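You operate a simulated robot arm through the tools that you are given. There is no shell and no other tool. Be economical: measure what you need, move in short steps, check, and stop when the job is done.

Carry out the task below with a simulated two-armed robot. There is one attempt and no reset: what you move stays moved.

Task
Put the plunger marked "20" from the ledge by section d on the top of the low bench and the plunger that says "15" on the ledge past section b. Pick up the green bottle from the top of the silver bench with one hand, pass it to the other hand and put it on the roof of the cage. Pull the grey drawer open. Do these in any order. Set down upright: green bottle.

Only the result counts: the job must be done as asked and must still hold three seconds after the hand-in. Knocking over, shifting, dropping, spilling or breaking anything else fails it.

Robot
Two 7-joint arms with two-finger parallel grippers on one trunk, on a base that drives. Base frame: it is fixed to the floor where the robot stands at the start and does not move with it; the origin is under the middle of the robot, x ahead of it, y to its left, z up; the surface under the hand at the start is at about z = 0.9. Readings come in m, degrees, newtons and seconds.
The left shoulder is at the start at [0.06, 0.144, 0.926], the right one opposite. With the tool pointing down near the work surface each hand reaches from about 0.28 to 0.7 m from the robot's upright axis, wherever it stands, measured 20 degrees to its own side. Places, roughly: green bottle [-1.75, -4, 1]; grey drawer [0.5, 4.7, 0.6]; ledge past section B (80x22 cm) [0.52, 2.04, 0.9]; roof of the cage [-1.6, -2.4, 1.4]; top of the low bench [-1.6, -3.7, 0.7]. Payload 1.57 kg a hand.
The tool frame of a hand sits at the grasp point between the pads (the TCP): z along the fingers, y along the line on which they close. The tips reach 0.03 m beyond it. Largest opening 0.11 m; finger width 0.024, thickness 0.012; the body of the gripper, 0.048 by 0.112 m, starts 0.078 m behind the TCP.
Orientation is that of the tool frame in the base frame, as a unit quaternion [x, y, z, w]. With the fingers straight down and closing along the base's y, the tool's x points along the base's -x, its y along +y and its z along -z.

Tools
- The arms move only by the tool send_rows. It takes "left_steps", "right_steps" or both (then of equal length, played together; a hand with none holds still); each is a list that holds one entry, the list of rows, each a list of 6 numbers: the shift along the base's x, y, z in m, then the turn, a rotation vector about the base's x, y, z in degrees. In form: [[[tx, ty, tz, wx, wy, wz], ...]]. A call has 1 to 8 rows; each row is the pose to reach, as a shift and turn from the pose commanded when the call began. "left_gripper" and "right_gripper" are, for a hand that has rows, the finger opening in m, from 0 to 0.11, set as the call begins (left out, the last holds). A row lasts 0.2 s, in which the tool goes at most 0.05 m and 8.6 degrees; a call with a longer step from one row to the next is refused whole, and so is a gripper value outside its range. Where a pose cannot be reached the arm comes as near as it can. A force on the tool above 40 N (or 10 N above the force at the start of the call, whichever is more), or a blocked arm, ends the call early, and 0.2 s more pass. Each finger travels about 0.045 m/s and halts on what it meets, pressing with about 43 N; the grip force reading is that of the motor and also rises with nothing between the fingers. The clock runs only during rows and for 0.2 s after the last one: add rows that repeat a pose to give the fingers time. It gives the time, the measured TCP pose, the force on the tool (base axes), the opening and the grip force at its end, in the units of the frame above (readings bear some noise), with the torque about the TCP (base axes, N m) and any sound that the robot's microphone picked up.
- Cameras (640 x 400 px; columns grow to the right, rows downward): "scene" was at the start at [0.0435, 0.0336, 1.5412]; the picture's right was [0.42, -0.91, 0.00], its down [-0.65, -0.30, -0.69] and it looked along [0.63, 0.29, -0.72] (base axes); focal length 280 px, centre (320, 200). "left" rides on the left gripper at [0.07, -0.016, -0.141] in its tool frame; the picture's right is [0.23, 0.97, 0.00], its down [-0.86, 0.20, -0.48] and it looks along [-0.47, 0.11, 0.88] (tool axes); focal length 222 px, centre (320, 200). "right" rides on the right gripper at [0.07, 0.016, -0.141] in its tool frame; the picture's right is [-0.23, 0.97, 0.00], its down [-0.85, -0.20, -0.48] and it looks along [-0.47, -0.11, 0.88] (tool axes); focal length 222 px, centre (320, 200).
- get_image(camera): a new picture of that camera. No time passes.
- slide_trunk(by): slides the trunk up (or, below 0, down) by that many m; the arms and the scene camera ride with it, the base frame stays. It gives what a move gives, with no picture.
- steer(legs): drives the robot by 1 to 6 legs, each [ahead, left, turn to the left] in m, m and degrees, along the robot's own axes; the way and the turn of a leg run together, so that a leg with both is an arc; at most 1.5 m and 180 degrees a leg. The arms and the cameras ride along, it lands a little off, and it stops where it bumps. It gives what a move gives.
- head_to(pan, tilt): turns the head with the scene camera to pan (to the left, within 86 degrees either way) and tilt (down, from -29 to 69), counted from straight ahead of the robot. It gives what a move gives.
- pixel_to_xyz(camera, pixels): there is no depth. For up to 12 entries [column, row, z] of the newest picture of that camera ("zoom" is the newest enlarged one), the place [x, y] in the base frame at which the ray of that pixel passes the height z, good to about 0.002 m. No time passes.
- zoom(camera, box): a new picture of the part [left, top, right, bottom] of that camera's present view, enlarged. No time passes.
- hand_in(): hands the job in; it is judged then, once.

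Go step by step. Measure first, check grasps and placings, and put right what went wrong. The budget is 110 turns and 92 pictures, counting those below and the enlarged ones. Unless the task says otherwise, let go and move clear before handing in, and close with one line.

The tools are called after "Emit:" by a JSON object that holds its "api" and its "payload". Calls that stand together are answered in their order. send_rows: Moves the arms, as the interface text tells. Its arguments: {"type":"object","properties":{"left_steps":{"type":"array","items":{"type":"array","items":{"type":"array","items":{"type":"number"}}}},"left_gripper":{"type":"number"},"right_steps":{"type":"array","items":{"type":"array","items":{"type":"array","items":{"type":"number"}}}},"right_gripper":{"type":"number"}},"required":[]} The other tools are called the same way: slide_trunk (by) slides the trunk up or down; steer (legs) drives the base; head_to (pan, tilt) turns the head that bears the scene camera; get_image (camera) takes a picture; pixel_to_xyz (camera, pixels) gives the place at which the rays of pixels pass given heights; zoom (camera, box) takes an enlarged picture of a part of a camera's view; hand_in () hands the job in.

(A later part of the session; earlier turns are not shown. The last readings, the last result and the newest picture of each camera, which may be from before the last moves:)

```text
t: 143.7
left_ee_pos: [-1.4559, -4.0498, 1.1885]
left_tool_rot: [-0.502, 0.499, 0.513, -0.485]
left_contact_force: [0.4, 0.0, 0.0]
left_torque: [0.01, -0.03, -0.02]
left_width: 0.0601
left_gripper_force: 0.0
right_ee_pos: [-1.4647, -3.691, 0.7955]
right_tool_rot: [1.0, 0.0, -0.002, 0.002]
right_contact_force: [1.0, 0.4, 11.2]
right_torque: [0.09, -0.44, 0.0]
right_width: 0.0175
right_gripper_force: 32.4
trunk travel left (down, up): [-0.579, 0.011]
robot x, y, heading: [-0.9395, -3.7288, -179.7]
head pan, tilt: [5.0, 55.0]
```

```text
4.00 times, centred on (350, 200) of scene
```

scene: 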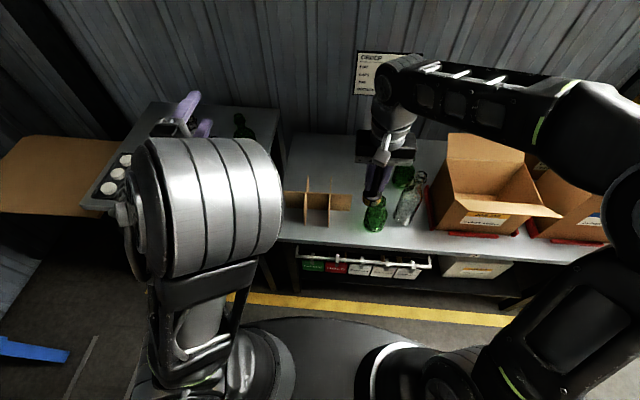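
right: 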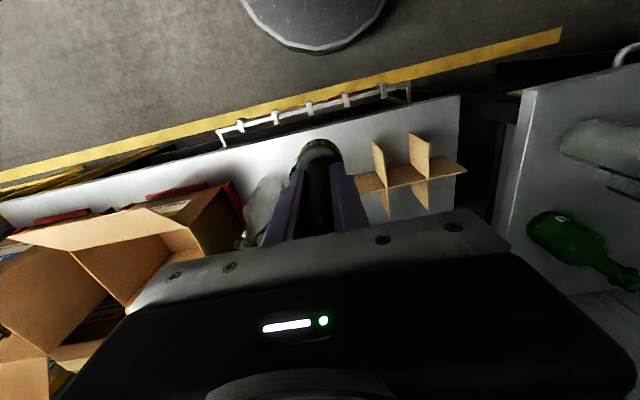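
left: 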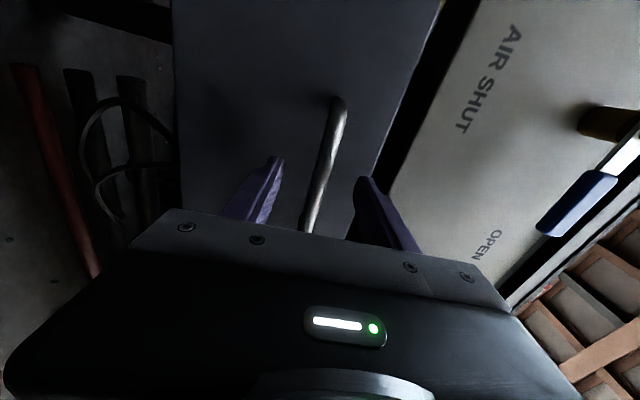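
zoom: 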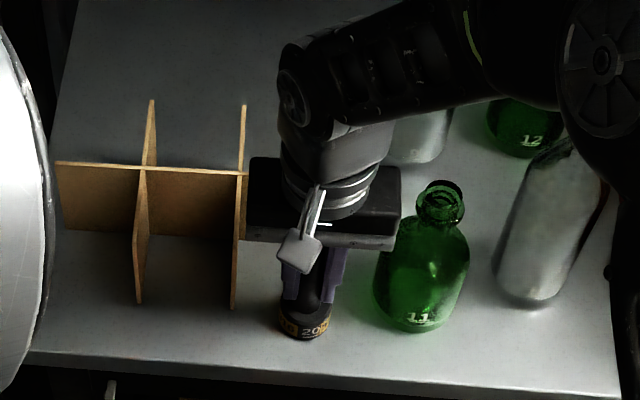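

Seated (force +11 N). Open to 0.05 and rise straight up.

Emit:
{"api": "send_rows", "payload": {"right_steps": [[[0, 0, 0.003, 0, 0, 0], [0, 0, 0.003, 0, 0, 0], [0, 0, 0.003, 0, 0, 0], [0, 0, 0.003, 0, 0, 0], [0, 0, 0.03, 0, 0, 0], [0, 0, 0.07, 0, 0, 0], [0, 0, 0.11, 0, 0, 0], [0, 0, 0.15, 0, 0, 0]]], "right_gripper": 0.05}}

Emit:
{"api": "send_rows", "payload": {"right_steps": [[[0, 0, 0.05, 0, 0, 0], [0, 0, 0.1, 0, 0, 0], [0, 0, 0.15, 0, 0, 0], [0.04, 0, 0.17, 0, 0, 0]]]}}

Emit:
{"api": "get_image", "payload": {"camera": "scene"}}

```text
t: 145.5
left_ee_pos: [-1.4563, -4.0498, 1.1869]
left_tool_rot: [-0.502, 0.499, 0.513, -0.486]
left_contact_force: [-0.2, -0.2, 0.1]
left_torque: [-0.01, -0.01, 0.03]
left_width: 0.0599
left_gripper_force: 0.0
right_ee_pos: [-1.4616, -3.69, 0.9435]
right_tool_rot: [1.0, 0.0, 0.0, 0.001]
right_contact_force: [-0.5, 0.2, 0.1]
right_torque: [-0.02, 0.0, 0.02]
right_width: 0.0503
right_gripper_force: 0.1
trunk travel left (down, up): [-0.579, 0.011]
robot x, y, heading: [-0.9399, -3.7338, -180.0]
head pan, tilt: [5.0, 55.0]
```

```text
t: 146.5
left_ee_pos: [-1.4568, -4.0483, 1.1888]
left_tool_rot: [-0.501, 0.499, 0.513, -0.486]
left_contact_force: [-0.4, 0.3, -0.8]
left_torque: [0.01, 0.0, -0.01]
left_width: 0.0597
left_gripper_force: 0.1
right_ee_pos: [-1.4227, -3.6883, 1.1162]
right_tool_rot: [1.0, 0.002, -0.001, 0.0]
right_contact_force: [0.1, 0.8, 0.5]
right_torque: [0.0, 0.08, 0.0]
right_width: 0.05
right_gripper_force: 0.0
trunk travel left (down, up): [-0.579, 0.011]
robot x, y, heading: [-0.9425, -3.7338, -179.8]
head pan, tilt: [5.0, 55.0]
```

```text
24 pictures are left
```

scene: 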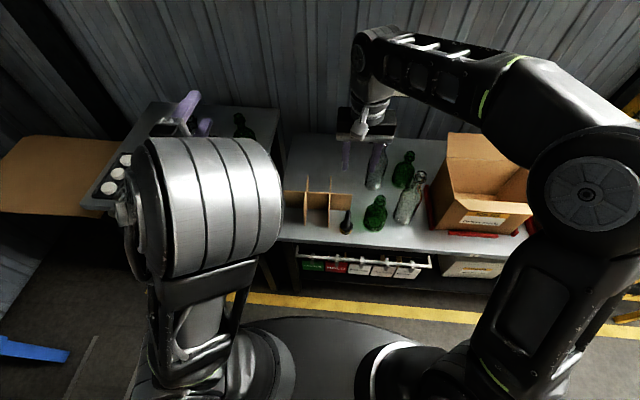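

Plunger 20 stands upright on the low bench at (347,225). Now retract and roll the left hand (closing axis horizontal, camera up) ahead of the bottle work.

Emit:
{"api": "send_rows", "payload": {"left_steps": [[[0.02, 0, 0, -8.5, 0, 0], [0.04, 0.01, 0, -17, 0, 0], [0.06, 0.02, 0, -25.5, 0, 0], [0.08, 0.03, 0, -34, 0, 0], [0.08, 0.04, 0, -42.5, 0, 0], [0.08, 0.05, 0, -51, 0, 0]]]}}

Emit:
{"api": "send_rows", "payload": {"left_steps": [[[0, 0, 0, -8, 0, 0], [0, 0, 0, -16, 0, 0], [0, 0, 0, -24, 0, 0], [0, 0, 0, -32, 0, 0], [0, 0, 0, -39, 0, 0]]], "left_gripper": 0.11}}

```text
t: 147.9
left_ee_pos: [-1.4448, -4.0397, 1.2288]
left_tool_rot: [-0.243, 0.672, 0.248, -0.654]
left_contact_force: [-0.4, 0.6, 0.0]
left_torque: [0.0, -0.03, 0.02]
left_width: 0.0601
left_gripper_force: 0.1
left hand out of reach, approached as far as the arm can: row 1, 2, 3, 4, 5, 6
right_ee_pos: [-1.4234, -3.69, 1.1137]
right_tool_rot: [1.0, 0.0, 0.001, 0.0]
right_contact_force: [0.0, -0.3, 0.5]
right_torque: [0.02, 0.02, 0.03]
right_width: 0.0501
right_gripper_force: 0.0
trunk travel left (down, up): [-0.579, 0.011]
robot x, y, heading: [-0.9403, -3.7318, -179.8]
head pan, tilt: [5.0, 55.0]
```

```text
t: 149.1
left_ee_pos: [-1.4474, -4.0444, 1.2291]
left_tool_rot: [-0.011, 0.716, 0.008, -0.698]
left_contact_force: [0.6, -0.2, -0.3]
left_torque: [0.01, 0.05, -0.02]
left_width: 0.1099
left_gripper_force: 0.0
right_ee_pos: [-1.4241, -3.6884, 1.1142]
right_tool_rot: [1.0, 0.002, -0.001, 0.0]
right_contact_force: [-0.3, -0.2, 0.1]
right_torque: [-0.01, 0.01, 0.0]
right_width: 0.0499
right_gripper_force: 0.0
trunk travel left (down, up): [-0.579, 0.011]
robot x, y, heading: [-0.9369, -3.7308, -180.0]
head pan, tilt: [5.0, 55.0]
```

Left hand oriented well. Raise it for safety, strafe left 0.38 m, and look at the bottle.

Emit:
{"api": "send_rows", "payload": {"left_steps": [[[0, -0.01, 0.04, 0, 0, 0], [0, -0.02, 0.08, 0, 0, 0], [0, -0.03, 0.1, 0, 0, 0]]], "right_steps": [[[0.03, 0.03, 0.02, 0, 0, 0], [0.06, 0.07, 0.03, 0, 0, 0], [0.06, 0.1, 0.03, 0, 0, 0]]]}}

Emit:
{"api": "steer", "payload": {"legs": [[0, 0.38, 0]]}}

Emit:
{"api": "head_to", "payload": {"pan": -2, "tilt": 45}}

Emit:
{"api": "get_image", "payload": {"camera": "scene"}}

```text
refused: row 2 steps farther than a row can; nothing moved
```

```text
t: 151.5
left_ee_pos: [-1.4414, -4.4281, 1.2286]
left_tool_rot: [-0.016, 0.716, 0.006, -0.698]
left_contact_force: [-0.4, -0.2, -0.5]
left_torque: [-0.01, -0.03, -0.03]
left_width: 0.11
left_gripper_force: 0.1
right_ee_pos: [-1.4218, -4.0737, 1.1131]
right_tool_rot: [1.0, 0.006, 0.001, 0.0]
right_contact_force: [0.1, -1.0, 0.4]
right_torque: [0.01, 0.0, 0.0]
right_width: 0.05
right_gripper_force: 0.0
trunk travel left (down, up): [-0.579, 0.011]
robot x, y, heading: [-0.9362, -4.1154, -179.1]
head pan, tilt: [5.0, 55.0]
```

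```text
t: 152.2
left_ee_pos: [-1.442, -4.4274, 1.2299]
left_tool_rot: [-0.015, 0.716, 0.007, -0.698]
left_contact_force: [0.5, 0.2, 0.1]
left_torque: [-0.01, 0.01, 0.03]
left_width: 0.1099
left_gripper_force: 0.0
right_ee_pos: [-1.4208, -4.0733, 1.1145]
right_tool_rot: [1.0, 0.006, 0.0, -0.001]
right_contact_force: [-0.2, -0.6, 0.3]
right_torque: [-0.01, 0.02, 0.02]
right_width: 0.0499
right_gripper_force: 0.1
trunk travel left (down, up): [-0.579, 0.011]
robot x, y, heading: [-0.9349, -4.1102, -179.2]
head pan, tilt: [-2.0, 45.0]
```

```text
23 pictures are left
```

scene: 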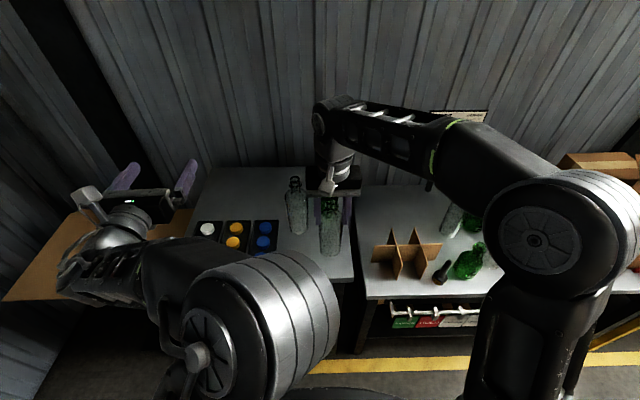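

The right hand hovers right by the clear bottle at (330,225). Zoom to check, and see the right camera.

Emit:
{"api": "zoom", "payload": {"camera": "scene", "box": [240, 140, 400, 265]}}

Emit:
{"api": "get_image", "payload": {"camera": "right"}}

```text
3.20 times, centred on (320, 202) of scene
```

zoom: 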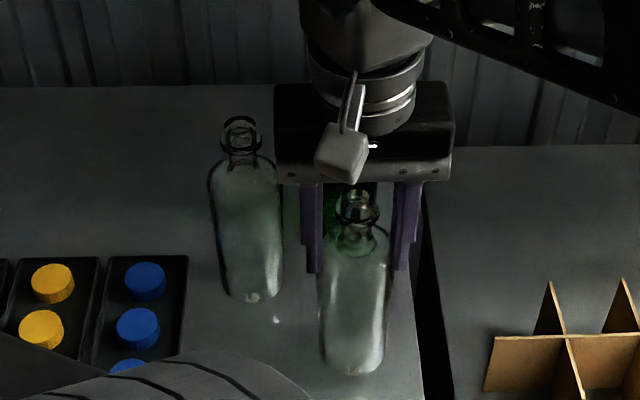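

```text
21 pictures are left
```

right: 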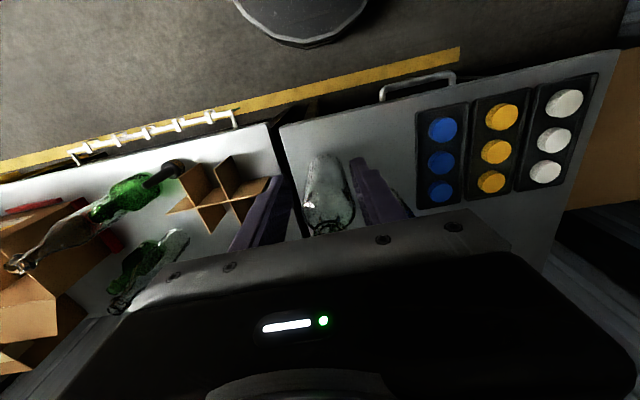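

Emit:
{"api": "pixel_to_xyz", "payload": {"camera": "scene", "pixels": [[329.4, 250, 0.9], [329.4, 250, 0.85], [331.9, 200.4, 1.1], [331.9, 200.4, 1.15], [298, 230, 0.9], [295, 180, 1.1], [353, 278, 0.9]]}}

Emit:
{"api": "pixel_to_xyz", "payload": {"camera": "right", "pixels": [[322, 162, 0.9], [322, 162, 0.85], [330, 229, 1.05], [330, 229, 1.1], [280, 126, 0.9], [280, 126, 0.85]]}}

```text
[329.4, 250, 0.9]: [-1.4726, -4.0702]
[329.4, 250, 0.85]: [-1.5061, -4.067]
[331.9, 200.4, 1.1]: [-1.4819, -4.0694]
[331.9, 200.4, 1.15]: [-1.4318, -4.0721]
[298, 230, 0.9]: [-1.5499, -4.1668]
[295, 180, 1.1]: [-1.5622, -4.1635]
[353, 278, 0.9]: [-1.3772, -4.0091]
```

```text
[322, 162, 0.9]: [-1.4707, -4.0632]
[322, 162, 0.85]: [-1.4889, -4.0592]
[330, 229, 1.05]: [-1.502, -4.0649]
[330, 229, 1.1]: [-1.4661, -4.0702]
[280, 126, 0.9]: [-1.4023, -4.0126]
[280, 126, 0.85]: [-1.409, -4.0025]
```

Bench top z≈0.9; the near clear bottle is at (-1.472, -4.068), top 1.10, not touched. Pull the right hand back and up, strafe right, and measure the green bottle.

Emit:
{"api": "send_rows", "payload": {"right_steps": [[[0.03, 0, 0, 0, 0, 0], [0.06, 0, 0.02, 0, 0, 0], [0.08, 0.02, 0.04, 0, 0, 0], [0.08, 0.05, 0.05, 0, 0, 0], [0.08, 0.09, 0.05, 0, 0, 0], [0.08, 0.13, 0.05, 0, 0, 0]]], "left_steps": [[[0, 0, 0.03, 0, 0, 0], [0, 0, 0.06, 0, 0, 0], [0, 0, 0.08, 0, 0, 0], [0, 0, 0.08, 0, 0, 0], [0, 0, 0.08, 0, 0, 0], [0, 0, 0.08, 0, 0, 0]]]}}

Emit:
{"api": "zoom", "payload": {"camera": "scene", "box": [240, 140, 400, 265]}}

```text
t: 153.6
left_ee_pos: [-1.4403, -4.4274, 1.308]
left_tool_rot: [-0.015, 0.716, 0.006, -0.698]
left_contact_force: [-0.6, -0.2, -0.1]
left_torque: [-0.02, 0.02, 0.0]
left_width: 0.1101
left_gripper_force: 0.0
right_ee_pos: [-1.3447, -3.9544, 1.1626]
right_tool_rot: [1.0, 0.008, 0.0, 0.004]
right_contact_force: [-0.1, 0.3, 0.3]
right_torque: [-0.05, -0.03, -0.01]
right_width: 0.05
right_gripper_force: 0.1
right hand out of reach, approached as far as the arm can: row 6
trunk travel left (down, up): [-0.579, 0.011]
robot x, y, heading: [-0.937, -4.1124, -179.2]
head pan, tilt: [-2.0, 45.0]
```

```text
3.20 times, centred on (320, 202) of scene
```

zoom: 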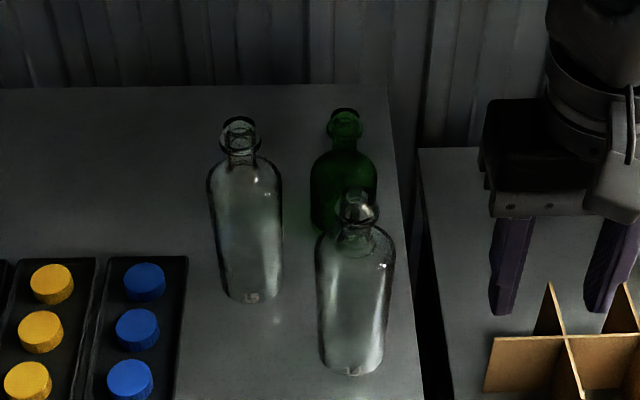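

Emit:
{"api": "pixel_to_xyz", "payload": {"camera": "zoom", "pixels": [[342, 220, 0.9], [345, 114, 1.06], [345, 114, 1.08], [345, 126, 1.05], [331, 112, 1.07], [359, 112, 1.07], [334, 137, 1.04], [357, 137, 1.04], [310, 190, 0.97], [376, 190, 0.97]]}}

Emit:
{"api": "get_image", "payload": {"camera": "right"}}

```text
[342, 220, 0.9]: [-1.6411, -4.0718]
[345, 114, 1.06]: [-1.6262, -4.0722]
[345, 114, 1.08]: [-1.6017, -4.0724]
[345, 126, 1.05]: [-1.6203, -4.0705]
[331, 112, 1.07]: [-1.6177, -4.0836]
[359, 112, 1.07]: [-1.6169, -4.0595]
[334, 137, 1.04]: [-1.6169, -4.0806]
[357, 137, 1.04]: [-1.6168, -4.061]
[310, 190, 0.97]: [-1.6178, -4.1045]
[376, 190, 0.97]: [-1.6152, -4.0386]
```

```text
19 pictures are left
```

right: 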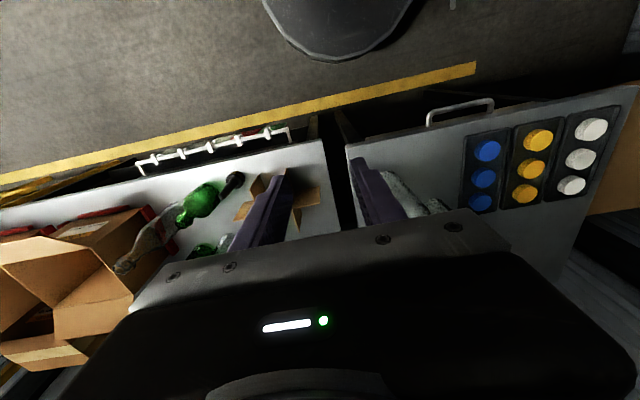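

Green bottle at ≈(-1.63, -4.072), neck ≈0.02 m, top ≈1.06. Extend the right arm ahead along y≈-3.96 (clear of the clear bottle), then drive 0.1 m ahead.

Emit:
{"api": "send_rows", "payload": {"right_steps": [[[-0.03, 0, -0.03, 0, 0, 0], [-0.07, 0, -0.05, 0, 0, 0], [-0.11, 0, -0.05, 0, 0, 0], [-0.15, 0, -0.05, 0, 0, 0], [-0.18, 0, -0.055, 0, 0, 0]]], "right_gripper": 0.06}}

Emit:
{"api": "steer", "payload": {"legs": [[0.09, 0, 0]]}}

```text
t: 154.8
left_ee_pos: [-1.4408, -4.4278, 1.3087]
left_tool_rot: [-0.015, 0.716, 0.006, -0.698]
left_contact_force: [-0.9, -0.1, -0.7]
left_torque: [-0.01, 0.0, 0.06]
left_width: 0.11
left_gripper_force: 0.0
right_ee_pos: [-1.5252, -3.9432, 1.1084]
right_tool_rot: [1.0, 0.006, 0.001, 0.0]
right_contact_force: [-0.2, 0.7, 0.1]
right_torque: [0.0, 0.01, -0.01]
right_width: 0.06
right_gripper_force: 0.0
trunk travel left (down, up): [-0.579, 0.011]
robot x, y, heading: [-0.9351, -4.1077, -179.2]
head pan, tilt: [-2.0, 45.0]
```

```text
t: 155.9
left_ee_pos: [-1.5303, -4.4292, 1.3072]
left_tool_rot: [-0.015, 0.716, 0.005, -0.698]
left_contact_force: [-0.8, 0.1, -0.3]
left_torque: [0.0, 0.03, -0.01]
left_width: 0.1099
left_gripper_force: 0.0
right_ee_pos: [-1.6142, -3.9459, 1.1084]
right_tool_rot: [1.0, 0.006, 0.0, -0.001]
right_contact_force: [-0.1, 0.1, -0.3]
right_torque: [0.02, 0.0, -0.01]
right_width: 0.06
right_gripper_force: 0.0
trunk travel left (down, up): [-0.579, 0.011]
robot x, y, heading: [-1.0273, -4.1113, -179.4]
head pan, tilt: [-2.0, 45.0]
```

Emit:
{"api": "zoom", "payload": {"camera": "scene", "box": [240, 140, 440, 265]}}

Emit:
{"api": "get_image", "payload": {"camera": "right"}}

```text
3.20 times, centred on (340, 202) of scene
```

zoom: 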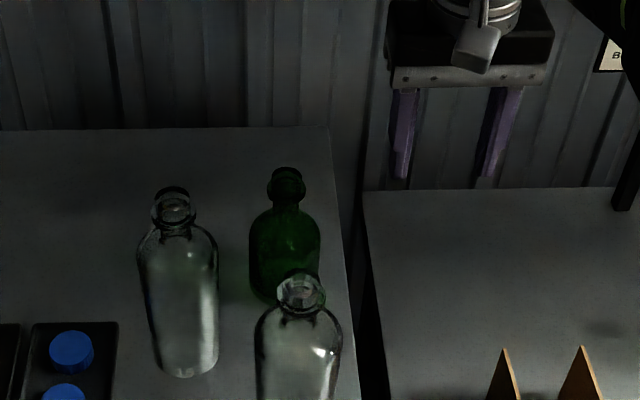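

```text
17 pictures are left
```

right: 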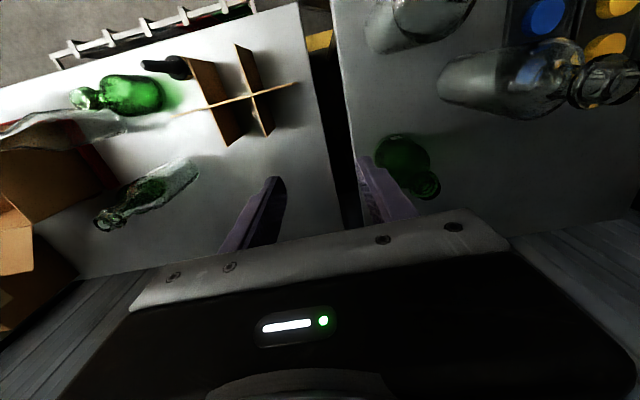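

Emit:
{"api": "pixel_to_xyz", "payload": {"camera": "right", "pixels": [[427, 183, 1.04], [427, 183, 1.06], [427, 183, 1.08], [390, 150, 0.9]]}}

Emit:
{"api": "pixel_to_xyz", "payload": {"camera": "zoom", "pixels": [[287, 173, 1.04], [287, 173, 1.06], [287, 173, 1.08], [283, 285, 0.9], [274, 195, 1.03], [300, 195, 1.03]]}}

```text
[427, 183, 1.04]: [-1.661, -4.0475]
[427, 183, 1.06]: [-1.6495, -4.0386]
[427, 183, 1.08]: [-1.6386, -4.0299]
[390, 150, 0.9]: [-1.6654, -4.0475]
```

```text
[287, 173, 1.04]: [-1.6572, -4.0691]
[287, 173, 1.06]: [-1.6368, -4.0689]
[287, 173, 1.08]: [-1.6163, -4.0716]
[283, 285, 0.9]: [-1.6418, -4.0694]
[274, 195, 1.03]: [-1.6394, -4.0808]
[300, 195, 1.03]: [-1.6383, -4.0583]
```

Views differ by ~2 cm in y; move above (-1.645, -4.058) at the same height and recheck.

Emit:
{"api": "send_rows", "payload": {"right_steps": [[[-0.015, -0.04, 0.003, 0, 0, 0], [-0.03, -0.08, 0.003, 0, 0, 0], [-0.03, -0.112, 0.003, 0, 0, 0], [-0.03, -0.112, 0.003, 0, 0, 0]]], "right_gripper": 0.08}}

Emit:
{"api": "get_image", "payload": {"camera": "right"}}

Emit:
{"api": "zoom", "payload": {"camera": "scene", "box": [240, 140, 440, 265]}}

```text
t: 156.9
left_ee_pos: [-1.5312, -4.4258, 1.3073]
left_tool_rot: [-0.014, 0.717, 0.006, -0.697]
left_contact_force: [0.3, -0.7, 0.6]
left_torque: [-0.02, 0.02, 0.03]
left_width: 0.1099
left_gripper_force: 0.1
right_ee_pos: [-1.5983, -4.0063, 1.1414]
right_tool_rot: [1.0, 0.003, -0.018, 0.007]
right_contact_force: [-0.7, 0.7, 0.6]
right_torque: [-0.09, -0.02, 0.0]
right_width: 0.0796
right_gripper_force: 0.1
right hand out of reach, approached as far as the arm can: row 1, 2, 3, 4
trunk travel left (down, up): [-0.579, 0.011]
robot x, y, heading: [-1.0269, -4.1163, -179.4]
head pan, tilt: [-2.0, 45.0]
```

```text
16 pictures are left
```

right: 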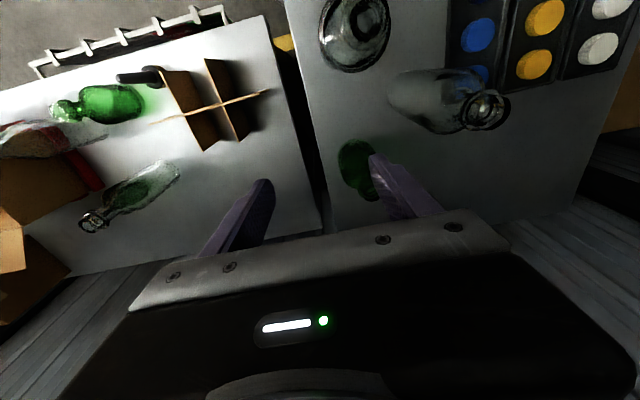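

```text
3.20 times, centred on (340, 202) of scene
```

zoom: 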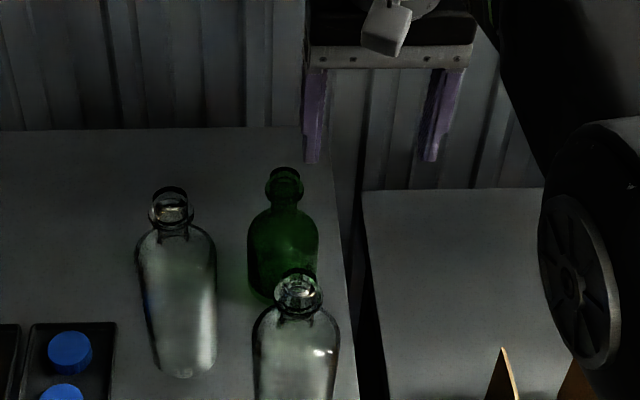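

The arm is at its reach limit (hand at (-1.598,-4.006,1.141)). Use the base: 0.045 ahead, 0.055 left, which puts the hand above the bottle with tips at 1.11.

Emit:
{"api": "steer", "payload": {"legs": [[0.045, 0.055, 0]]}}

Emit:
{"api": "get_image", "payload": {"camera": "right"}}

```text
t: 157.9
left_ee_pos: [-1.572, -4.4847, 1.307]
left_tool_rot: [-0.015, 0.716, 0.007, -0.698]
left_contact_force: [-1.5, -0.5, 0.0]
left_torque: [0.01, -0.01, -0.04]
left_width: 0.1099
left_gripper_force: 0.1
right_ee_pos: [-1.6431, -4.0654, 1.1404]
right_tool_rot: [1.0, 0.004, -0.019, 0.007]
right_contact_force: [-0.9, 0.1, 0.3]
right_torque: [0.02, -0.01, -0.01]
right_width: 0.08
right_gripper_force: 0.1
trunk travel left (down, up): [-0.579, 0.011]
robot x, y, heading: [-1.0707, -4.1668, -179.3]
head pan, tilt: [-2.0, 45.0]
```

```text
14 pictures are left
```

right: 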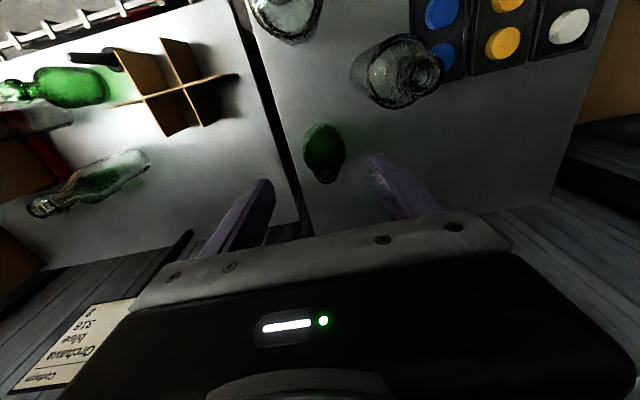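

Emit:
{"api": "pixel_to_xyz", "payload": {"camera": "right", "pixels": [[326, 173, 1.04], [326, 173, 1.06], [322, 142, 0.92]]}}

```text
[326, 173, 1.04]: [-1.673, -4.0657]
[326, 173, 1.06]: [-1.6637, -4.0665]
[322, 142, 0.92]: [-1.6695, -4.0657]
```

Descend with the fingers straddling the neck, correcting the 2° tilt.

Emit:
{"api": "send_rows", "payload": {"right_steps": [[[-0.004, 0, -0.03, 0, 0, 0], [-0.01, 0, -0.06, 0, -1, 0], [-0.013, 0, -0.085, 0, -2, 0], [-0.013, 0, -0.102, 0, -2.2, 0], [-0.013, 0, -0.102, 0, -2.2, 0]]]}}

Emit:
{"api": "get_image", "payload": {"camera": "right"}}

Emit:
{"api": "zoom", "payload": {"camera": "scene", "box": [240, 120, 440, 245]}}

```text
t: 159.1
left_ee_pos: [-1.572, -4.4843, 1.3074]
left_tool_rot: [-0.016, 0.716, 0.007, -0.698]
left_contact_force: [0.2, -0.7, 0.0]
left_torque: [0.02, 0.0, -0.01]
left_width: 0.1103
left_gripper_force: 0.0
right_ee_pos: [-1.6553, -4.0653, 1.0376]
right_tool_rot: [1.0, 0.005, 0.0, 0.008]
right_contact_force: [-0.8, -0.1, 0.7]
right_torque: [0.02, 0.0, -0.01]
right_width: 0.0803
right_gripper_force: 0.1
trunk travel left (down, up): [-0.579, 0.011]
robot x, y, heading: [-1.0706, -4.1631, -179.3]
head pan, tilt: [-2.0, 45.0]
```

```text
13 pictures are left
```

right: 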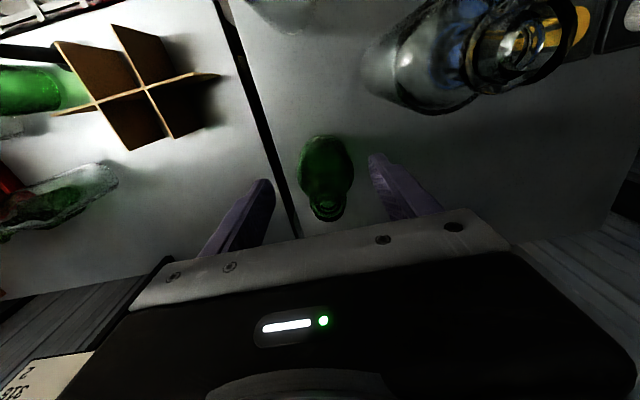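

```text
3.20 times, centred on (340, 182) of scene
```

zoom: 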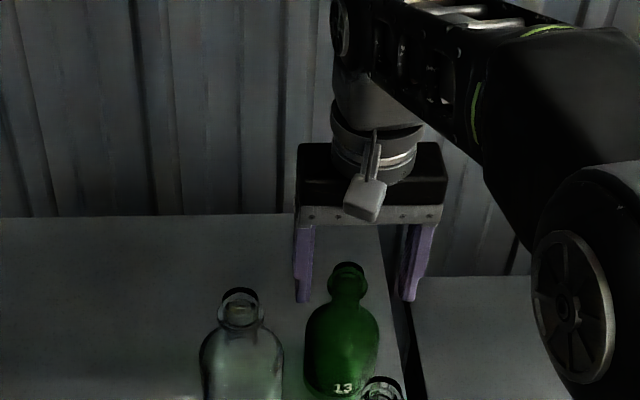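

Emit:
{"api": "pixel_to_xyz", "payload": {"camera": "right", "pixels": [[327, 207, 1.05], [327, 207, 1.06]]}}

Emit:
{"api": "pixel_to_xyz", "payload": {"camera": "zoom", "pixels": [[347, 267, 1.05], [347, 267, 1.06], [347, 290, 1.03], [303, 300, 1.0076], [413, 300, 1.0076]]}}

```text
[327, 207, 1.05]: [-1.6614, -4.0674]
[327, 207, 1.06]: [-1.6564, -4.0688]
```

```text
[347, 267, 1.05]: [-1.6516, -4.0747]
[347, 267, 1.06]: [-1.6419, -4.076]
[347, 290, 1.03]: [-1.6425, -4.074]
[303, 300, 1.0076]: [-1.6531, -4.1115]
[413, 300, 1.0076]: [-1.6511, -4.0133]
```

The bottle sits ≈9 mm further in -y and 4 mm in +x than the TCP; centre and close.

Emit:
{"api": "send_rows", "payload": {"right_steps": [[[0.004, -0.008, 0, 0, 0, 0], [0.004, -0.008, 0, 0, 0, 0], [0.004, -0.008, 0, 0, 0, 0], [0.004, -0.008, 0, 0, 0, 0], [0.004, -0.008, 0, 0, 0, 0], [0.004, -0.008, 0, 0, 0, 0], [0.004, -0.008, 0, 0, 0, 0]]], "right_gripper": 0}}

Emit:
{"api": "send_rows", "payload": {"right_steps": [[[0, 0, 0.015, 0, 0, 0], [0, 0, 0.03, 0, 0, 0], [0, 0, 0.04, 0, 0, 0], [0, 0, 0.04, 0, 0, 0]]]}}

```text
t: 160.7
left_ee_pos: [-1.5717, -4.484, 1.3086]
left_tool_rot: [-0.015, 0.716, 0.007, -0.698]
left_contact_force: [0.1, 0.0, -0.4]
left_torque: [0.02, 0.0, 0.03]
left_width: 0.1099
left_gripper_force: 0.1
right_ee_pos: [-1.653, -4.073, 1.0379]
right_tool_rot: [1.0, 0.004, 0.0, 0.008]
right_contact_force: [-0.4, -0.8, 0.5]
right_torque: [-0.01, -0.01, 0.0]
right_width: 0.0
right_gripper_force: 21.5
trunk travel left (down, up): [-0.579, 0.011]
robot x, y, heading: [-1.0735, -4.1664, -179.4]
head pan, tilt: [-2.0, 45.0]
```

```text
t: 161.7
left_ee_pos: [-1.5722, -4.4846, 1.3085]
left_tool_rot: [-0.015, 0.716, 0.006, -0.698]
left_contact_force: [0.7, -0.1, -0.6]
left_torque: [-0.03, 0.02, 0.0]
left_width: 0.1102
left_gripper_force: 0.0
right_ee_pos: [-1.6512, -4.0727, 1.0785]
right_tool_rot: [1.0, 0.004, 0.001, 0.007]
right_contact_force: [0.9, -0.4, -0.9]
right_torque: [0.01, 0.01, -0.01]
right_width: 0.0001
right_gripper_force: 21.1
trunk travel left (down, up): [-0.579, 0.011]
robot x, y, heading: [-1.067, -4.1661, -179.3]
head pan, tilt: [-2.0, 45.0]
```

The fingers closed on nothing (width 0). Look at where the bottle is.

Emit:
{"api": "zoom", "payload": {"camera": "scene", "box": [240, 120, 440, 245]}}

Emit:
{"api": "zoom", "payload": {"camera": "right", "box": [220, 100, 440, 240]}}

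```text
3.20 times, centred on (340, 182) of scene
```

zoom: 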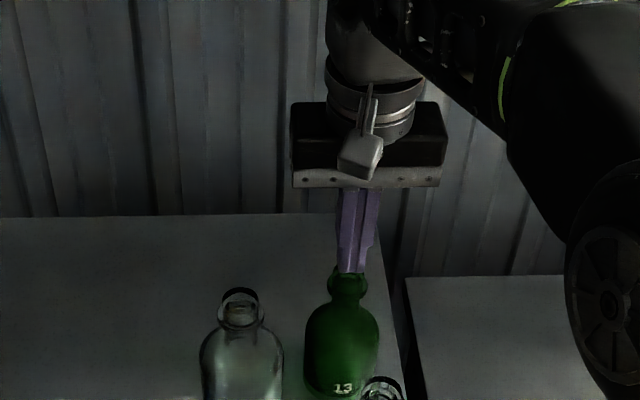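

```text
2.86 times, centred on (330, 170) of right
```

zoom: 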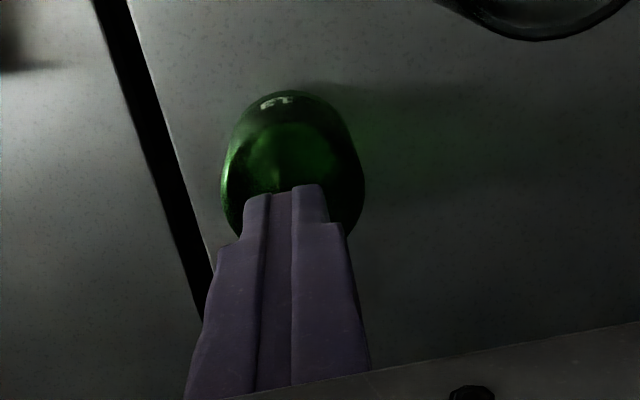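

The bottle is undisturbed; its height works out at 0.13 (top ≈1.03) at x≈-1.671, y≈-4.070, so I closed in front of the neck. Reopen, shift 0.02 m in -x, go lower, and close.

Emit:
{"api": "send_rows", "payload": {"right_steps": [[[0, 0, 0.005, 0, 0, 0], [0, 0.001, 0.005, 0, 0, 0], [-0.01, 0.002, 0.005, 0, 0, 0], [-0.02, 0.002, 0.005, 0, 0, 0], [-0.02, 0.002, 0.005, 0, 0, 0], [-0.02, 0.002, -0.03, 0, 0, 0], [-0.02, 0.002, -0.063, 0, 0, 0], [-0.02, 0.002, -0.063, 0, 0, 0]]], "right_gripper": 0.07}}

Emit:
{"api": "send_rows", "payload": {"right_steps": [[[0, 0, 0, 0, 0, 0], [0, 0, 0, 0, 0, 0], [0, 0, 0, 0, 0, 0], [0, 0, 0, 0, 0, 0], [0, 0, 0, 0, 0, 0], [0, 0, 0, 0, 0, 0]]], "right_gripper": 0}}

```text
t: 163.5
left_ee_pos: [-1.5727, -4.4844, 1.3077]
left_tool_rot: [-0.015, 0.716, 0.007, -0.698]
left_contact_force: [0.4, 0.0, -0.3]
left_torque: [0.02, 0.01, 0.01]
left_width: 0.11
left_gripper_force: 0.2
right_ee_pos: [-1.6709, -4.0684, 1.016]
right_tool_rot: [1.0, 0.004, 0.0, 0.007]
right_contact_force: [-0.1, 0.3, -0.1]
right_torque: [-0.02, -0.03, 0.01]
right_width: 0.0699
right_gripper_force: 0.1
trunk travel left (down, up): [-0.579, 0.011]
robot x, y, heading: [-1.0708, -4.1677, -179.1]
head pan, tilt: [-2.0, 45.0]
```

```text
t: 164.9
left_ee_pos: [-1.5716, -4.4845, 1.308]
left_tool_rot: [-0.016, 0.716, 0.007, -0.698]
left_contact_force: [-0.2, 0.0, 0.9]
left_torque: [0.0, 0.03, 0.0]
left_width: 0.1101
left_gripper_force: 0.1
right_ee_pos: [-1.6702, -4.0689, 1.0162]
right_tool_rot: [1.0, 0.005, 0.0, 0.007]
right_contact_force: [0.9, 0.4, 3.5]
right_torque: [-0.02, 0.0, -0.06]
right_width: 0.0
right_gripper_force: 20.5
trunk travel left (down, up): [-0.579, 0.011]
robot x, y, heading: [-1.0681, -4.1677, -179.3]
head pan, tilt: [-2.0, 45.0]
```

Emit:
{"api": "zoom", "payload": {"camera": "scene", "box": [290, 140, 390, 240]}}

```text
4.00 times, centred on (340, 190) of scene
```

zoom: 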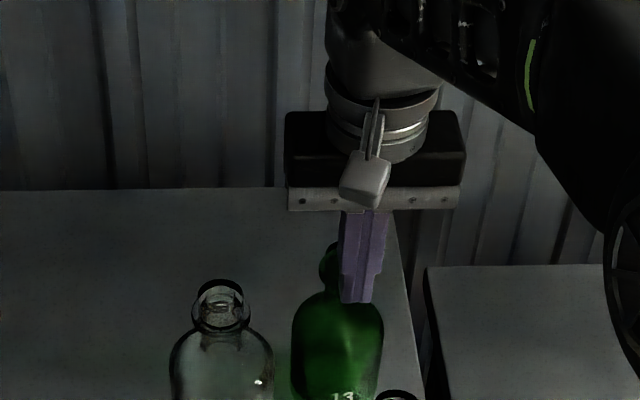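

The fingers are in front of the neck; the bench corner from three views gives its top at z≈0.85, so the bottle is further back (x≈-1.695, y≈-4.08) and lower. Rise, reopen, shift, and look again.

Emit:
{"api": "send_rows", "payload": {"right_steps": [[[0, 0, 0.03, 0, 0, 0], [0, 0, 0.06, 0, 0, 0], [-0.01, -0.005, 0.06, 0, 0, 0], [-0.025, -0.01, 0.055, 0, 0, 0]]]}}

Emit:
{"api": "send_rows", "payload": {"right_steps": [[[0, 0, 0, 0, 0, 0], [0, 0, 0, 0, 0, 0], [0, 0, 0, 0, 0, 0], [0, 0, 0, 0, 0, 0], [0, 0, 0, 0, 0, 0]]], "right_gripper": 0.09}}

Emit:
{"api": "zoom", "payload": {"camera": "right", "box": [220, 100, 440, 238]}}

Emit:
{"api": "zoom", "payload": {"camera": "scene", "box": [270, 140, 430, 240]}}

```text
t: 165.9
left_ee_pos: [-1.5731, -4.4844, 1.3079]
left_tool_rot: [-0.016, 0.716, 0.005, -0.698]
left_contact_force: [-0.1, -0.6, -0.3]
left_torque: [0.0, 0.01, 0.02]
left_width: 0.1101
left_gripper_force: 0.2
right_ee_pos: [-1.6944, -4.0767, 1.0709]
right_tool_rot: [1.0, 0.004, 0.0, 0.007]
right_contact_force: [-0.4, -0.3, -0.2]
right_torque: [0.04, 0.01, 0.01]
right_width: 0.0
right_gripper_force: 21.3
trunk travel left (down, up): [-0.579, 0.011]
robot x, y, heading: [-1.0716, -4.1648, -179.5]
head pan, tilt: [-2.0, 45.0]
```

```text
t: 167.1
left_ee_pos: [-1.5726, -4.4828, 1.3074]
left_tool_rot: [-0.016, 0.716, 0.006, -0.698]
left_contact_force: [-0.6, 0.1, 0.6]
left_torque: [-0.01, -0.04, 0.0]
left_width: 0.11
left_gripper_force: 0.1
right_ee_pos: [-1.6956, -4.0765, 1.0702]
right_tool_rot: [1.0, 0.005, 0.001, 0.007]
right_contact_force: [0.4, -0.1, -0.3]
right_torque: [0.01, 0.01, -0.02]
right_width: 0.0901
right_gripper_force: 0.0
trunk travel left (down, up): [-0.579, 0.011]
robot x, y, heading: [-1.068, -4.1686, -179.2]
head pan, tilt: [-2.0, 45.0]
```

```text
2.90 times, centred on (330, 169) of right
```

zoom: 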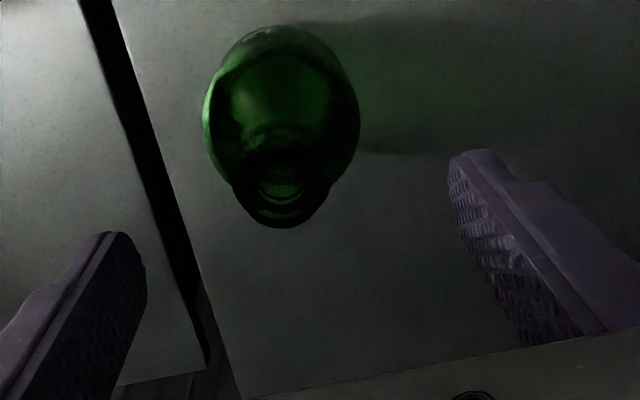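

```text
4.00 times, centred on (350, 190) of scene
```

zoom: 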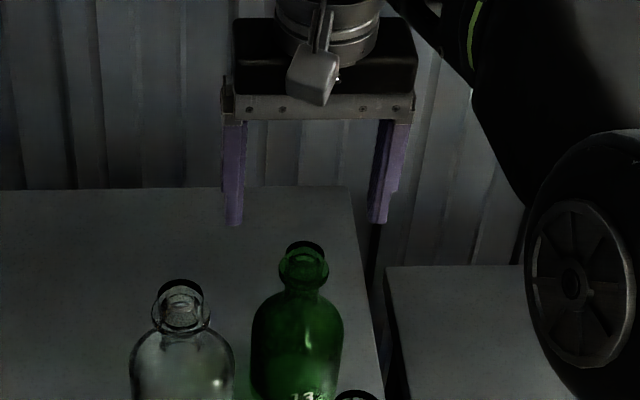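

Emit:
{"api": "pixel_to_xyz", "payload": {"camera": "zoom", "pixels": [[305, 249, 1.03], [305, 249, 1.0], [305, 249, 0.98], [234, 223, 1.04], [378, 221, 1.04], [280, 270, 0.98], [328, 270, 0.98]]}}

```text
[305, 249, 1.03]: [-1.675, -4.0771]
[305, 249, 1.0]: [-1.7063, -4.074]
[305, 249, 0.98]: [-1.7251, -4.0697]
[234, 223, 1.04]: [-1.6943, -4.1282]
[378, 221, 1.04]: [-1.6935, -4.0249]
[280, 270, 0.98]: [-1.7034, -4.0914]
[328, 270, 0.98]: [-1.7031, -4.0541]
```

Both views now agree: lip at (-1.696, -4.075), top ≈1.01, right beneath the TCP. Lower to z≈0.996 and close.

Emit:
{"api": "send_rows", "payload": {"right_steps": [[[0, 0.001, -0.03, 0, 0, 0], [0, 0.001, -0.055, 0, 0, 0], [0, 0.001, -0.074, 0, 0, 0], [0, 0.001, -0.074, 0, 0, 0]]]}}

Emit:
{"api": "send_rows", "payload": {"right_steps": [[[0, 0, 0, 0, 0, 0], [0, 0, 0, 0, 0, 0], [0, 0, 0, 0, 0, 0], [0, 0, 0, 0, 0, 0], [0, 0, 0, 0, 0, 0], [0, 0, 0, 0, 0, 0], [0, 0, 0, 0, 0, 0]]], "right_gripper": 0}}

```text
t: 168.1
left_ee_pos: [-1.5729, -4.4839, 1.3087]
left_tool_rot: [-0.016, 0.716, 0.006, -0.698]
left_contact_force: [-0.4, -0.2, 0.1]
left_torque: [-0.02, 0.03, 0.01]
left_width: 0.1102
left_gripper_force: 0.1
right_ee_pos: [-1.6954, -4.0794, 0.9965]
right_tool_rot: [1.0, 0.005, 0.0, 0.007]
right_contact_force: [-0.3, 0.0, 0.6]
right_torque: [0.01, 0.02, 0.02]
right_width: 0.0901
right_gripper_force: 0.0
trunk travel left (down, up): [-0.579, 0.011]
robot x, y, heading: [-1.0688, -4.1704, -179.2]
head pan, tilt: [-2.0, 45.0]
```

```text
t: 169.7
left_ee_pos: [-1.5721, -4.4834, 1.3086]
left_tool_rot: [-0.015, 0.716, 0.007, -0.698]
left_contact_force: [0.4, -0.4, -0.9]
left_torque: [-0.01, -0.02, 0.04]
left_width: 0.11
left_gripper_force: 0.1
right_ee_pos: [-1.6951, -4.0783, 0.9958]
right_tool_rot: [1.0, 0.005, 0.0, 0.008]
right_contact_force: [-0.3, 2.0, 0.1]
right_torque: [0.09, 0.04, -0.01]
right_width: 0.0371
right_gripper_force: 43.0
trunk travel left (down, up): [-0.579, 0.011]
robot x, y, heading: [-1.0698, -4.1675, -179.3]
head pan, tilt: [-2.0, 45.0]
```

Gripped the neck (0.037 m, 43 N). Lift, strafe right off the silver bench and back away.

Emit:
{"api": "send_rows", "payload": {"right_steps": [[[0, 0, 0.02, 0, 0, 0], [0, 0, 0.04, 0, 0, 0], [0, 0, 0.06, 0, 0, 0], [0, 0, 0.06, 0, 0, 0]]]}}

Emit:
{"api": "steer", "payload": {"legs": [[0, -0.2, 0], [-0.4, 0, 0]]}}

Emit:
{"api": "get_image", "payload": {"camera": "scene"}}

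```text
t: 170.7
left_ee_pos: [-1.5735, -4.4844, 1.3088]
left_tool_rot: [-0.015, 0.716, 0.007, -0.698]
left_contact_force: [-0.2, 0.5, -0.8]
left_torque: [0.02, -0.03, 0.02]
left_width: 0.1098
left_gripper_force: 0.0
right_ee_pos: [-1.6949, -4.0796, 1.0552]
right_tool_rot: [1.0, 0.004, 0.0, 0.007]
right_contact_force: [0.6, 0.3, -3.0]
right_torque: [-0.04, -0.02, 0.04]
right_width: 0.0372
right_gripper_force: 43.0
trunk travel left (down, up): [-0.579, 0.011]
robot x, y, heading: [-1.0683, -4.169, -179.5]
head pan, tilt: [-2.0, 45.0]
```

```text
t: 174.4
left_ee_pos: [-1.1751, -4.2812, 1.3081]
left_tool_rot: [-0.013, 0.716, 0.009, -0.698]
left_contact_force: [0.4, -0.6, 0.8]
left_torque: [-0.01, -0.03, -0.01]
left_width: 0.1099
left_gripper_force: 0.1
right_ee_pos: [-1.2958, -3.8747, 1.0545]
right_tool_rot: [1.0, 0.0, 0.0, 0.006]
right_contact_force: [1.3, -0.4, -3.6]
right_torque: [0.01, 0.01, 0.01]
right_width: 0.0372
right_gripper_force: 42.7
trunk travel left (down, up): [-0.579, 0.011]
robot x, y, heading: [-0.6721, -3.9658, -179.6]
head pan, tilt: [-2.0, 45.0]
```

```text
6 pictures are left
```

scene: 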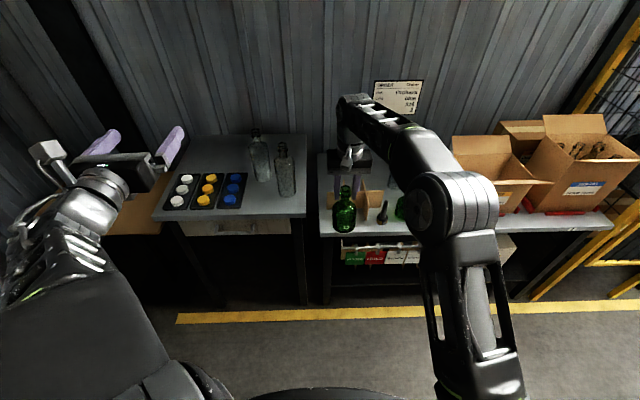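

Bottle held and everything else undisturbed. For the handover, bring the left hand (horizontal, open) down and then in behind the bottle.

Emit:
{"api": "send_rows", "payload": {"left_steps": [[[0.005, 0, -0.043, 0, 0, 0], [0.01, 0, -0.086, 0, 0, 0], [0.01, 0, -0.129, 0, 0, 0], [0.01, 0, -0.172, 0, 0, 0], [0.01, 0, -0.215, 0, 0, 0], [0.01, 0, -0.258, 0, 0, 0], [0.01, 0, -0.301, 0, 0, 0], [0.01, 0, -0.344, 0, 0, 0]]], "right_steps": [[[0, -0.01, 0, 0, 0, 0], [0, -0.02, 0, 0, 0, 0], [0, -0.03, 0, 0, 0, 0], [0, -0.04, 0, 0, 0, 0], [0, -0.05, 0, 0, 0, 0], [0, -0.06, 0, 0, 0, 0], [0, -0.06, 0, 0, 0, 0], [0, -0.06, 0, 0, 0, 0]]]}}

```text
t: 176.2
left_ee_pos: [-1.2048, -4.2722, 1.095]
left_tool_rot: [-0.013, 0.717, 0.009, -0.697]
left_contact_force: [0.0, -0.8, 0.1]
left_torque: [-0.03, 0.0, 0.0]
left_width: 0.11
left_gripper_force: 0.1
left hand out of reach, approached as far as the arm can: row 2, 3, 4, 5, 6, 7, 8
right_ee_pos: [-1.2975, -3.9364, 1.0534]
right_tool_rot: [1.0, 0.001, -0.001, 0.007]
right_contact_force: [-0.5, 0.3, -3.4]
right_torque: [-0.01, 0.02, -0.04]
right_width: 0.037
right_gripper_force: 43.0
trunk travel left (down, up): [-0.579, 0.011]
robot x, y, heading: [-0.67, -3.9688, -179.7]
head pan, tilt: [-2.0, 45.0]
```

The left arm is limited near its side; try moving inward toward the middle with a 30° inward yaw, staying behind the bottle.

Emit:
{"api": "send_rows", "payload": {"left_steps": [[[0.0, 0.02, -0.01, 0, 0, -6], [0.0, 0.04, -0.02, 0, 0, -12], [0.005, 0.07, -0.04, 0, 0, -18], [0.01, 0.1, -0.06, 0, 0, -24], [0.01, 0.13, -0.08, 0, 0, -30], [0.01, 0.14, -0.1, 0, 0, -36], [0.01, 0.15, -0.12, 0, 0, -40], [0.01, 0.15, -0.135, 0, 0, -45]]]}}

```text
t: 178.0
left_ee_pos: [-1.179, -4.0438, 1.095]
left_tool_rot: [0.262, 0.678, 0.267, -0.633]
left_contact_force: [-0.3, 0.7, 0.5]
left_torque: [0.03, 0.02, 0.01]
left_width: 0.11
left_gripper_force: 0.1
left hand out of reach, approached as far as the arm can: row 1, 2, 3, 4, 5, 6, 7, 8
right_ee_pos: [-1.2973, -3.936, 1.0538]
right_tool_rot: [1.0, 0.0, -0.002, 0.007]
right_contact_force: [0.8, -0.3, -3.2]
right_torque: [-0.01, -0.04, -0.03]
right_width: 0.0372
right_gripper_force: 43.1
trunk travel left (down, up): [-0.579, 0.011]
robot x, y, heading: [-0.6683, -3.9688, -179.8]
head pan, tilt: [-2.0, 45.0]
```

Left hand holds at z≈1.095, pointing 45° inward along the line to the bottle. Raise the bottle instead so the body comes to that height.

Emit:
{"api": "send_rows", "payload": {"right_steps": [[[0.014, 0.017, 0.02, 0, 0, 0], [0.028, 0.034, 0.04, 0, 0, 0], [0.042, 0.05, 0.06, 0, 0, 0], [0.056, 0.067, 0.08, 0, 0, 0], [0.06, 0.067, 0.092, 0, 0, 0], [0.065, 0.067, 0.1, 0, 0, 0]]]}}

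Emit:
{"api": "send_rows", "payload": {"left_steps": [[[0, 0.02, -0.01, 2.8, 2.8, 0], [0, 0.04, -0.02, 5.6, 5.6, 0], [0, 0.06, -0.03, 8.4, 8.4, 0], [0, 0.08, -0.035, 10.6, 10.6, 0]]]}}

```text
t: 179.4
left_ee_pos: [-1.1798, -4.0435, 1.0964]
left_tool_rot: [0.262, 0.678, 0.267, -0.633]
left_contact_force: [0.2, -0.2, -0.4]
left_torque: [0.0, 0.01, 0.02]
left_width: 0.11
left_gripper_force: 0.0
right_ee_pos: [-1.2642, -3.8972, 1.1008]
right_tool_rot: [1.0, 0.001, -0.001, 0.007]
right_contact_force: [0.1, 0.5, -3.2]
right_torque: [-0.01, 0.01, 0.04]
right_width: 0.0372
right_gripper_force: 43.3
right hand out of reach, approached as far as the arm can: row 3, 4, 5, 6
trunk travel left (down, up): [-0.579, 0.011]
robot x, y, heading: [-0.6715, -3.9668, -179.6]
head pan, tilt: [-2.0, 45.0]
```

```text
t: 180.4
left_ee_pos: [-1.1854, -3.9406, 1.1635]
left_tool_rot: [-0.231, -0.594, -0.303, 0.708]
left_contact_force: [0.1, -0.4, 0.4]
left_torque: [-0.01, 0.0, 0.0]
left_width: 0.11
left_gripper_force: 0.2
left hand out of reach, approached as far as the arm can: row 1, 2, 3, 4
right_ee_pos: [-1.263, -3.896, 1.0997]
right_tool_rot: [1.0, 0.001, -0.001, 0.007]
right_contact_force: [0.0, -0.9, -3.2]
right_torque: [-0.03, -0.02, 0.02]
right_width: 0.0373
right_gripper_force: 42.8
trunk travel left (down, up): [-0.579, 0.011]
robot x, y, heading: [-0.6726, -3.9657, -179.7]
head pan, tilt: [-2.0, 45.0]
```

Wrong tilt sign, but it shows the left wrist height is what is limited: pitching the hand down lowers the TCP. Retreat a little and pitch ~20° down.

Emit:
{"api": "send_rows", "payload": {"left_steps": [[[0.03, -0.03, 0, 0, 0, 0], [0.035, -0.035, -0.03, -5.4, -5.4, 0], [0.035, -0.035, -0.06, -10.8, -10.8, 0], [0.035, -0.035, -0.09, -16.2, -16.2, 0], [0.035, -0.035, -0.12, -21.6, -21.6, 0], [0.035, -0.035, -0.15, -21.6, -21.6, 0]]]}}

```text
t: 181.8
left_ee_pos: [-1.1509, -3.9817, 1.0067]
left_tool_rot: [0.298, 0.762, 0.224, -0.529]
left_contact_force: [-0.7, -0.3, 0.9]
left_torque: [0.0, -0.02, 0.03]
left_width: 0.11
left_gripper_force: 0.2
left hand out of reach, approached as far as the arm can: row 1, 2, 3, 4
right_ee_pos: [-1.264, -3.8958, 1.1]
right_tool_rot: [1.0, 0.001, -0.001, 0.008]
right_contact_force: [0.0, -0.8, -3.7]
right_torque: [0.01, -0.04, 0.01]
right_width: 0.037
right_gripper_force: 43.0
trunk travel left (down, up): [-0.579, 0.011]
robot x, y, heading: [-0.6721, -3.9678, -179.8]
head pan, tilt: [-2.0, 45.0]
```

Left at (-1.151,-3.982,1.007), pitched 20° down, 45° inward. Align laterally and check with a picture.

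Emit:
{"api": "send_rows", "payload": {"left_steps": [[[-0.012, -0.013, 0, 0, 0, 0], [-0.034, 0.009, 0, 0, 0, 0], [-0.034, 0.009, 0, 0, 0, 0]]]}}

Emit:
{"api": "zoom", "payload": {"camera": "left", "box": [160, 60, 480, 260]}}

```text
t: 182.6
left_ee_pos: [-1.1847, -3.9747, 1.0085]
left_tool_rot: [0.298, 0.762, 0.224, -0.53]
left_contact_force: [-0.2, -0.8, 0.8]
left_torque: [-0.03, 0.02, -0.01]
left_width: 0.1102
left_gripper_force: 0.1
right_ee_pos: [-1.2645, -3.897, 1.1007]
right_tool_rot: [1.0, 0.0, -0.001, 0.007]
right_contact_force: [0.8, 0.5, -3.2]
right_torque: [0.01, -0.04, -0.02]
right_width: 0.0371
right_gripper_force: 42.5
trunk travel left (down, up): [-0.579, 0.011]
robot x, y, heading: [-0.6691, -3.9651, -179.9]
head pan, tilt: [-2.0, 45.0]
```

```text
2.00 times, centred on (320, 160) of left
```

zoom: 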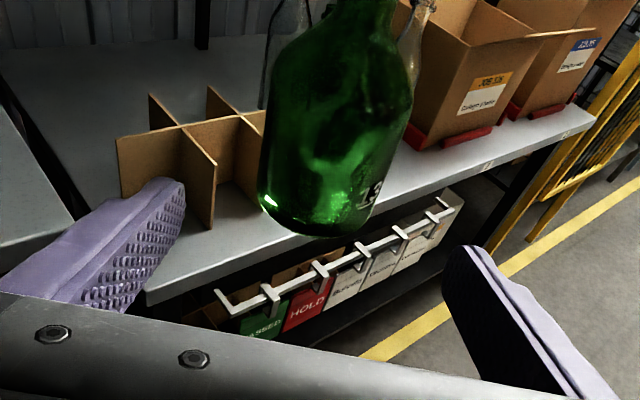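

The bottle body is centred between the fingers (≈7 mm to the right). Advance horizontally onto it.

Emit:
{"api": "send_rows", "payload": {"left_steps": [[[-0.015, 0.025, 0, 0, 0, 0], [-0.035, 0.045, 0, 0, 0, 0], [-0.055, 0.064, 0, 0, 0, 0], [-0.075, 0.083, 0, 0, 0, 0], [-0.075, 0.083, 0, 0, 0, 0]]]}}

Emit:
{"api": "zoom", "payload": {"camera": "left", "box": [160, 60, 480, 260]}}

```text
t: 183.8
left_ee_pos: [-1.2593, -3.8906, 1.0087]
left_tool_rot: [0.299, 0.762, 0.224, -0.529]
left_contact_force: [-0.2, 0.2, 0.2]
left_torque: [0.01, -0.01, 0.04]
left_width: 0.1103
left_gripper_force: 0.0
right_ee_pos: [-1.2634, -3.8969, 1.1015]
right_tool_rot: [1.0, 0.001, 0.0, 0.007]
right_contact_force: [0.3, 0.2, -3.1]
right_torque: [-0.01, -0.05, 0.04]
right_width: 0.0371
right_gripper_force: 42.7
trunk travel left (down, up): [-0.579, 0.011]
robot x, y, heading: [-0.6745, -3.9697, -179.7]
head pan, tilt: [-2.0, 45.0]
```

```text
2.00 times, centred on (320, 160) of left
```

zoom: 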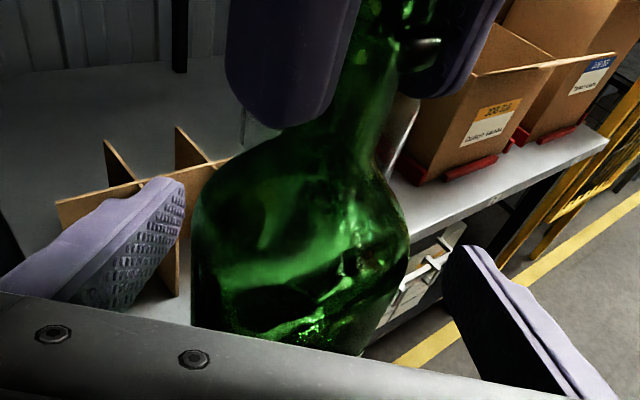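

The bottle is now centred ~6 mm to the left; correct and close the left hand.

Emit:
{"api": "send_rows", "payload": {"left_steps": [[[-0.004, -0.0045, 0, 0, 0, 0], [-0.004, -0.0045, 0, 0, 0, 0], [-0.004, -0.0045, 0, 0, 0, 0], [-0.004, -0.0045, 0, 0, 0, 0], [-0.004, -0.0045, 0, 0, 0, 0], [-0.004, -0.0045, 0, 0, 0, 0]]], "left_gripper": 0}}

```text
t: 185.2
left_ee_pos: [-1.2649, -3.8945, 1.0097]
left_tool_rot: [0.297, 0.763, 0.224, -0.529]
left_contact_force: [-18.0, -8.7, -1.7]
left_torque: [0.46, -0.88, 0.13]
left_width: 0.0721
left_gripper_force: 42.9
right_ee_pos: [-1.2629, -3.8954, 1.1001]
right_tool_rot: [1.0, 0.0, 0.001, 0.007]
right_contact_force: [18.5, 7.9, 3.2]
right_torque: [0.26, -0.79, -0.14]
right_width: 0.0372
right_gripper_force: 42.9
trunk travel left (down, up): [-0.579, 0.011]
robot x, y, heading: [-0.6704, -3.9682, -179.8]
head pan, tilt: [-2.0, 45.0]
```

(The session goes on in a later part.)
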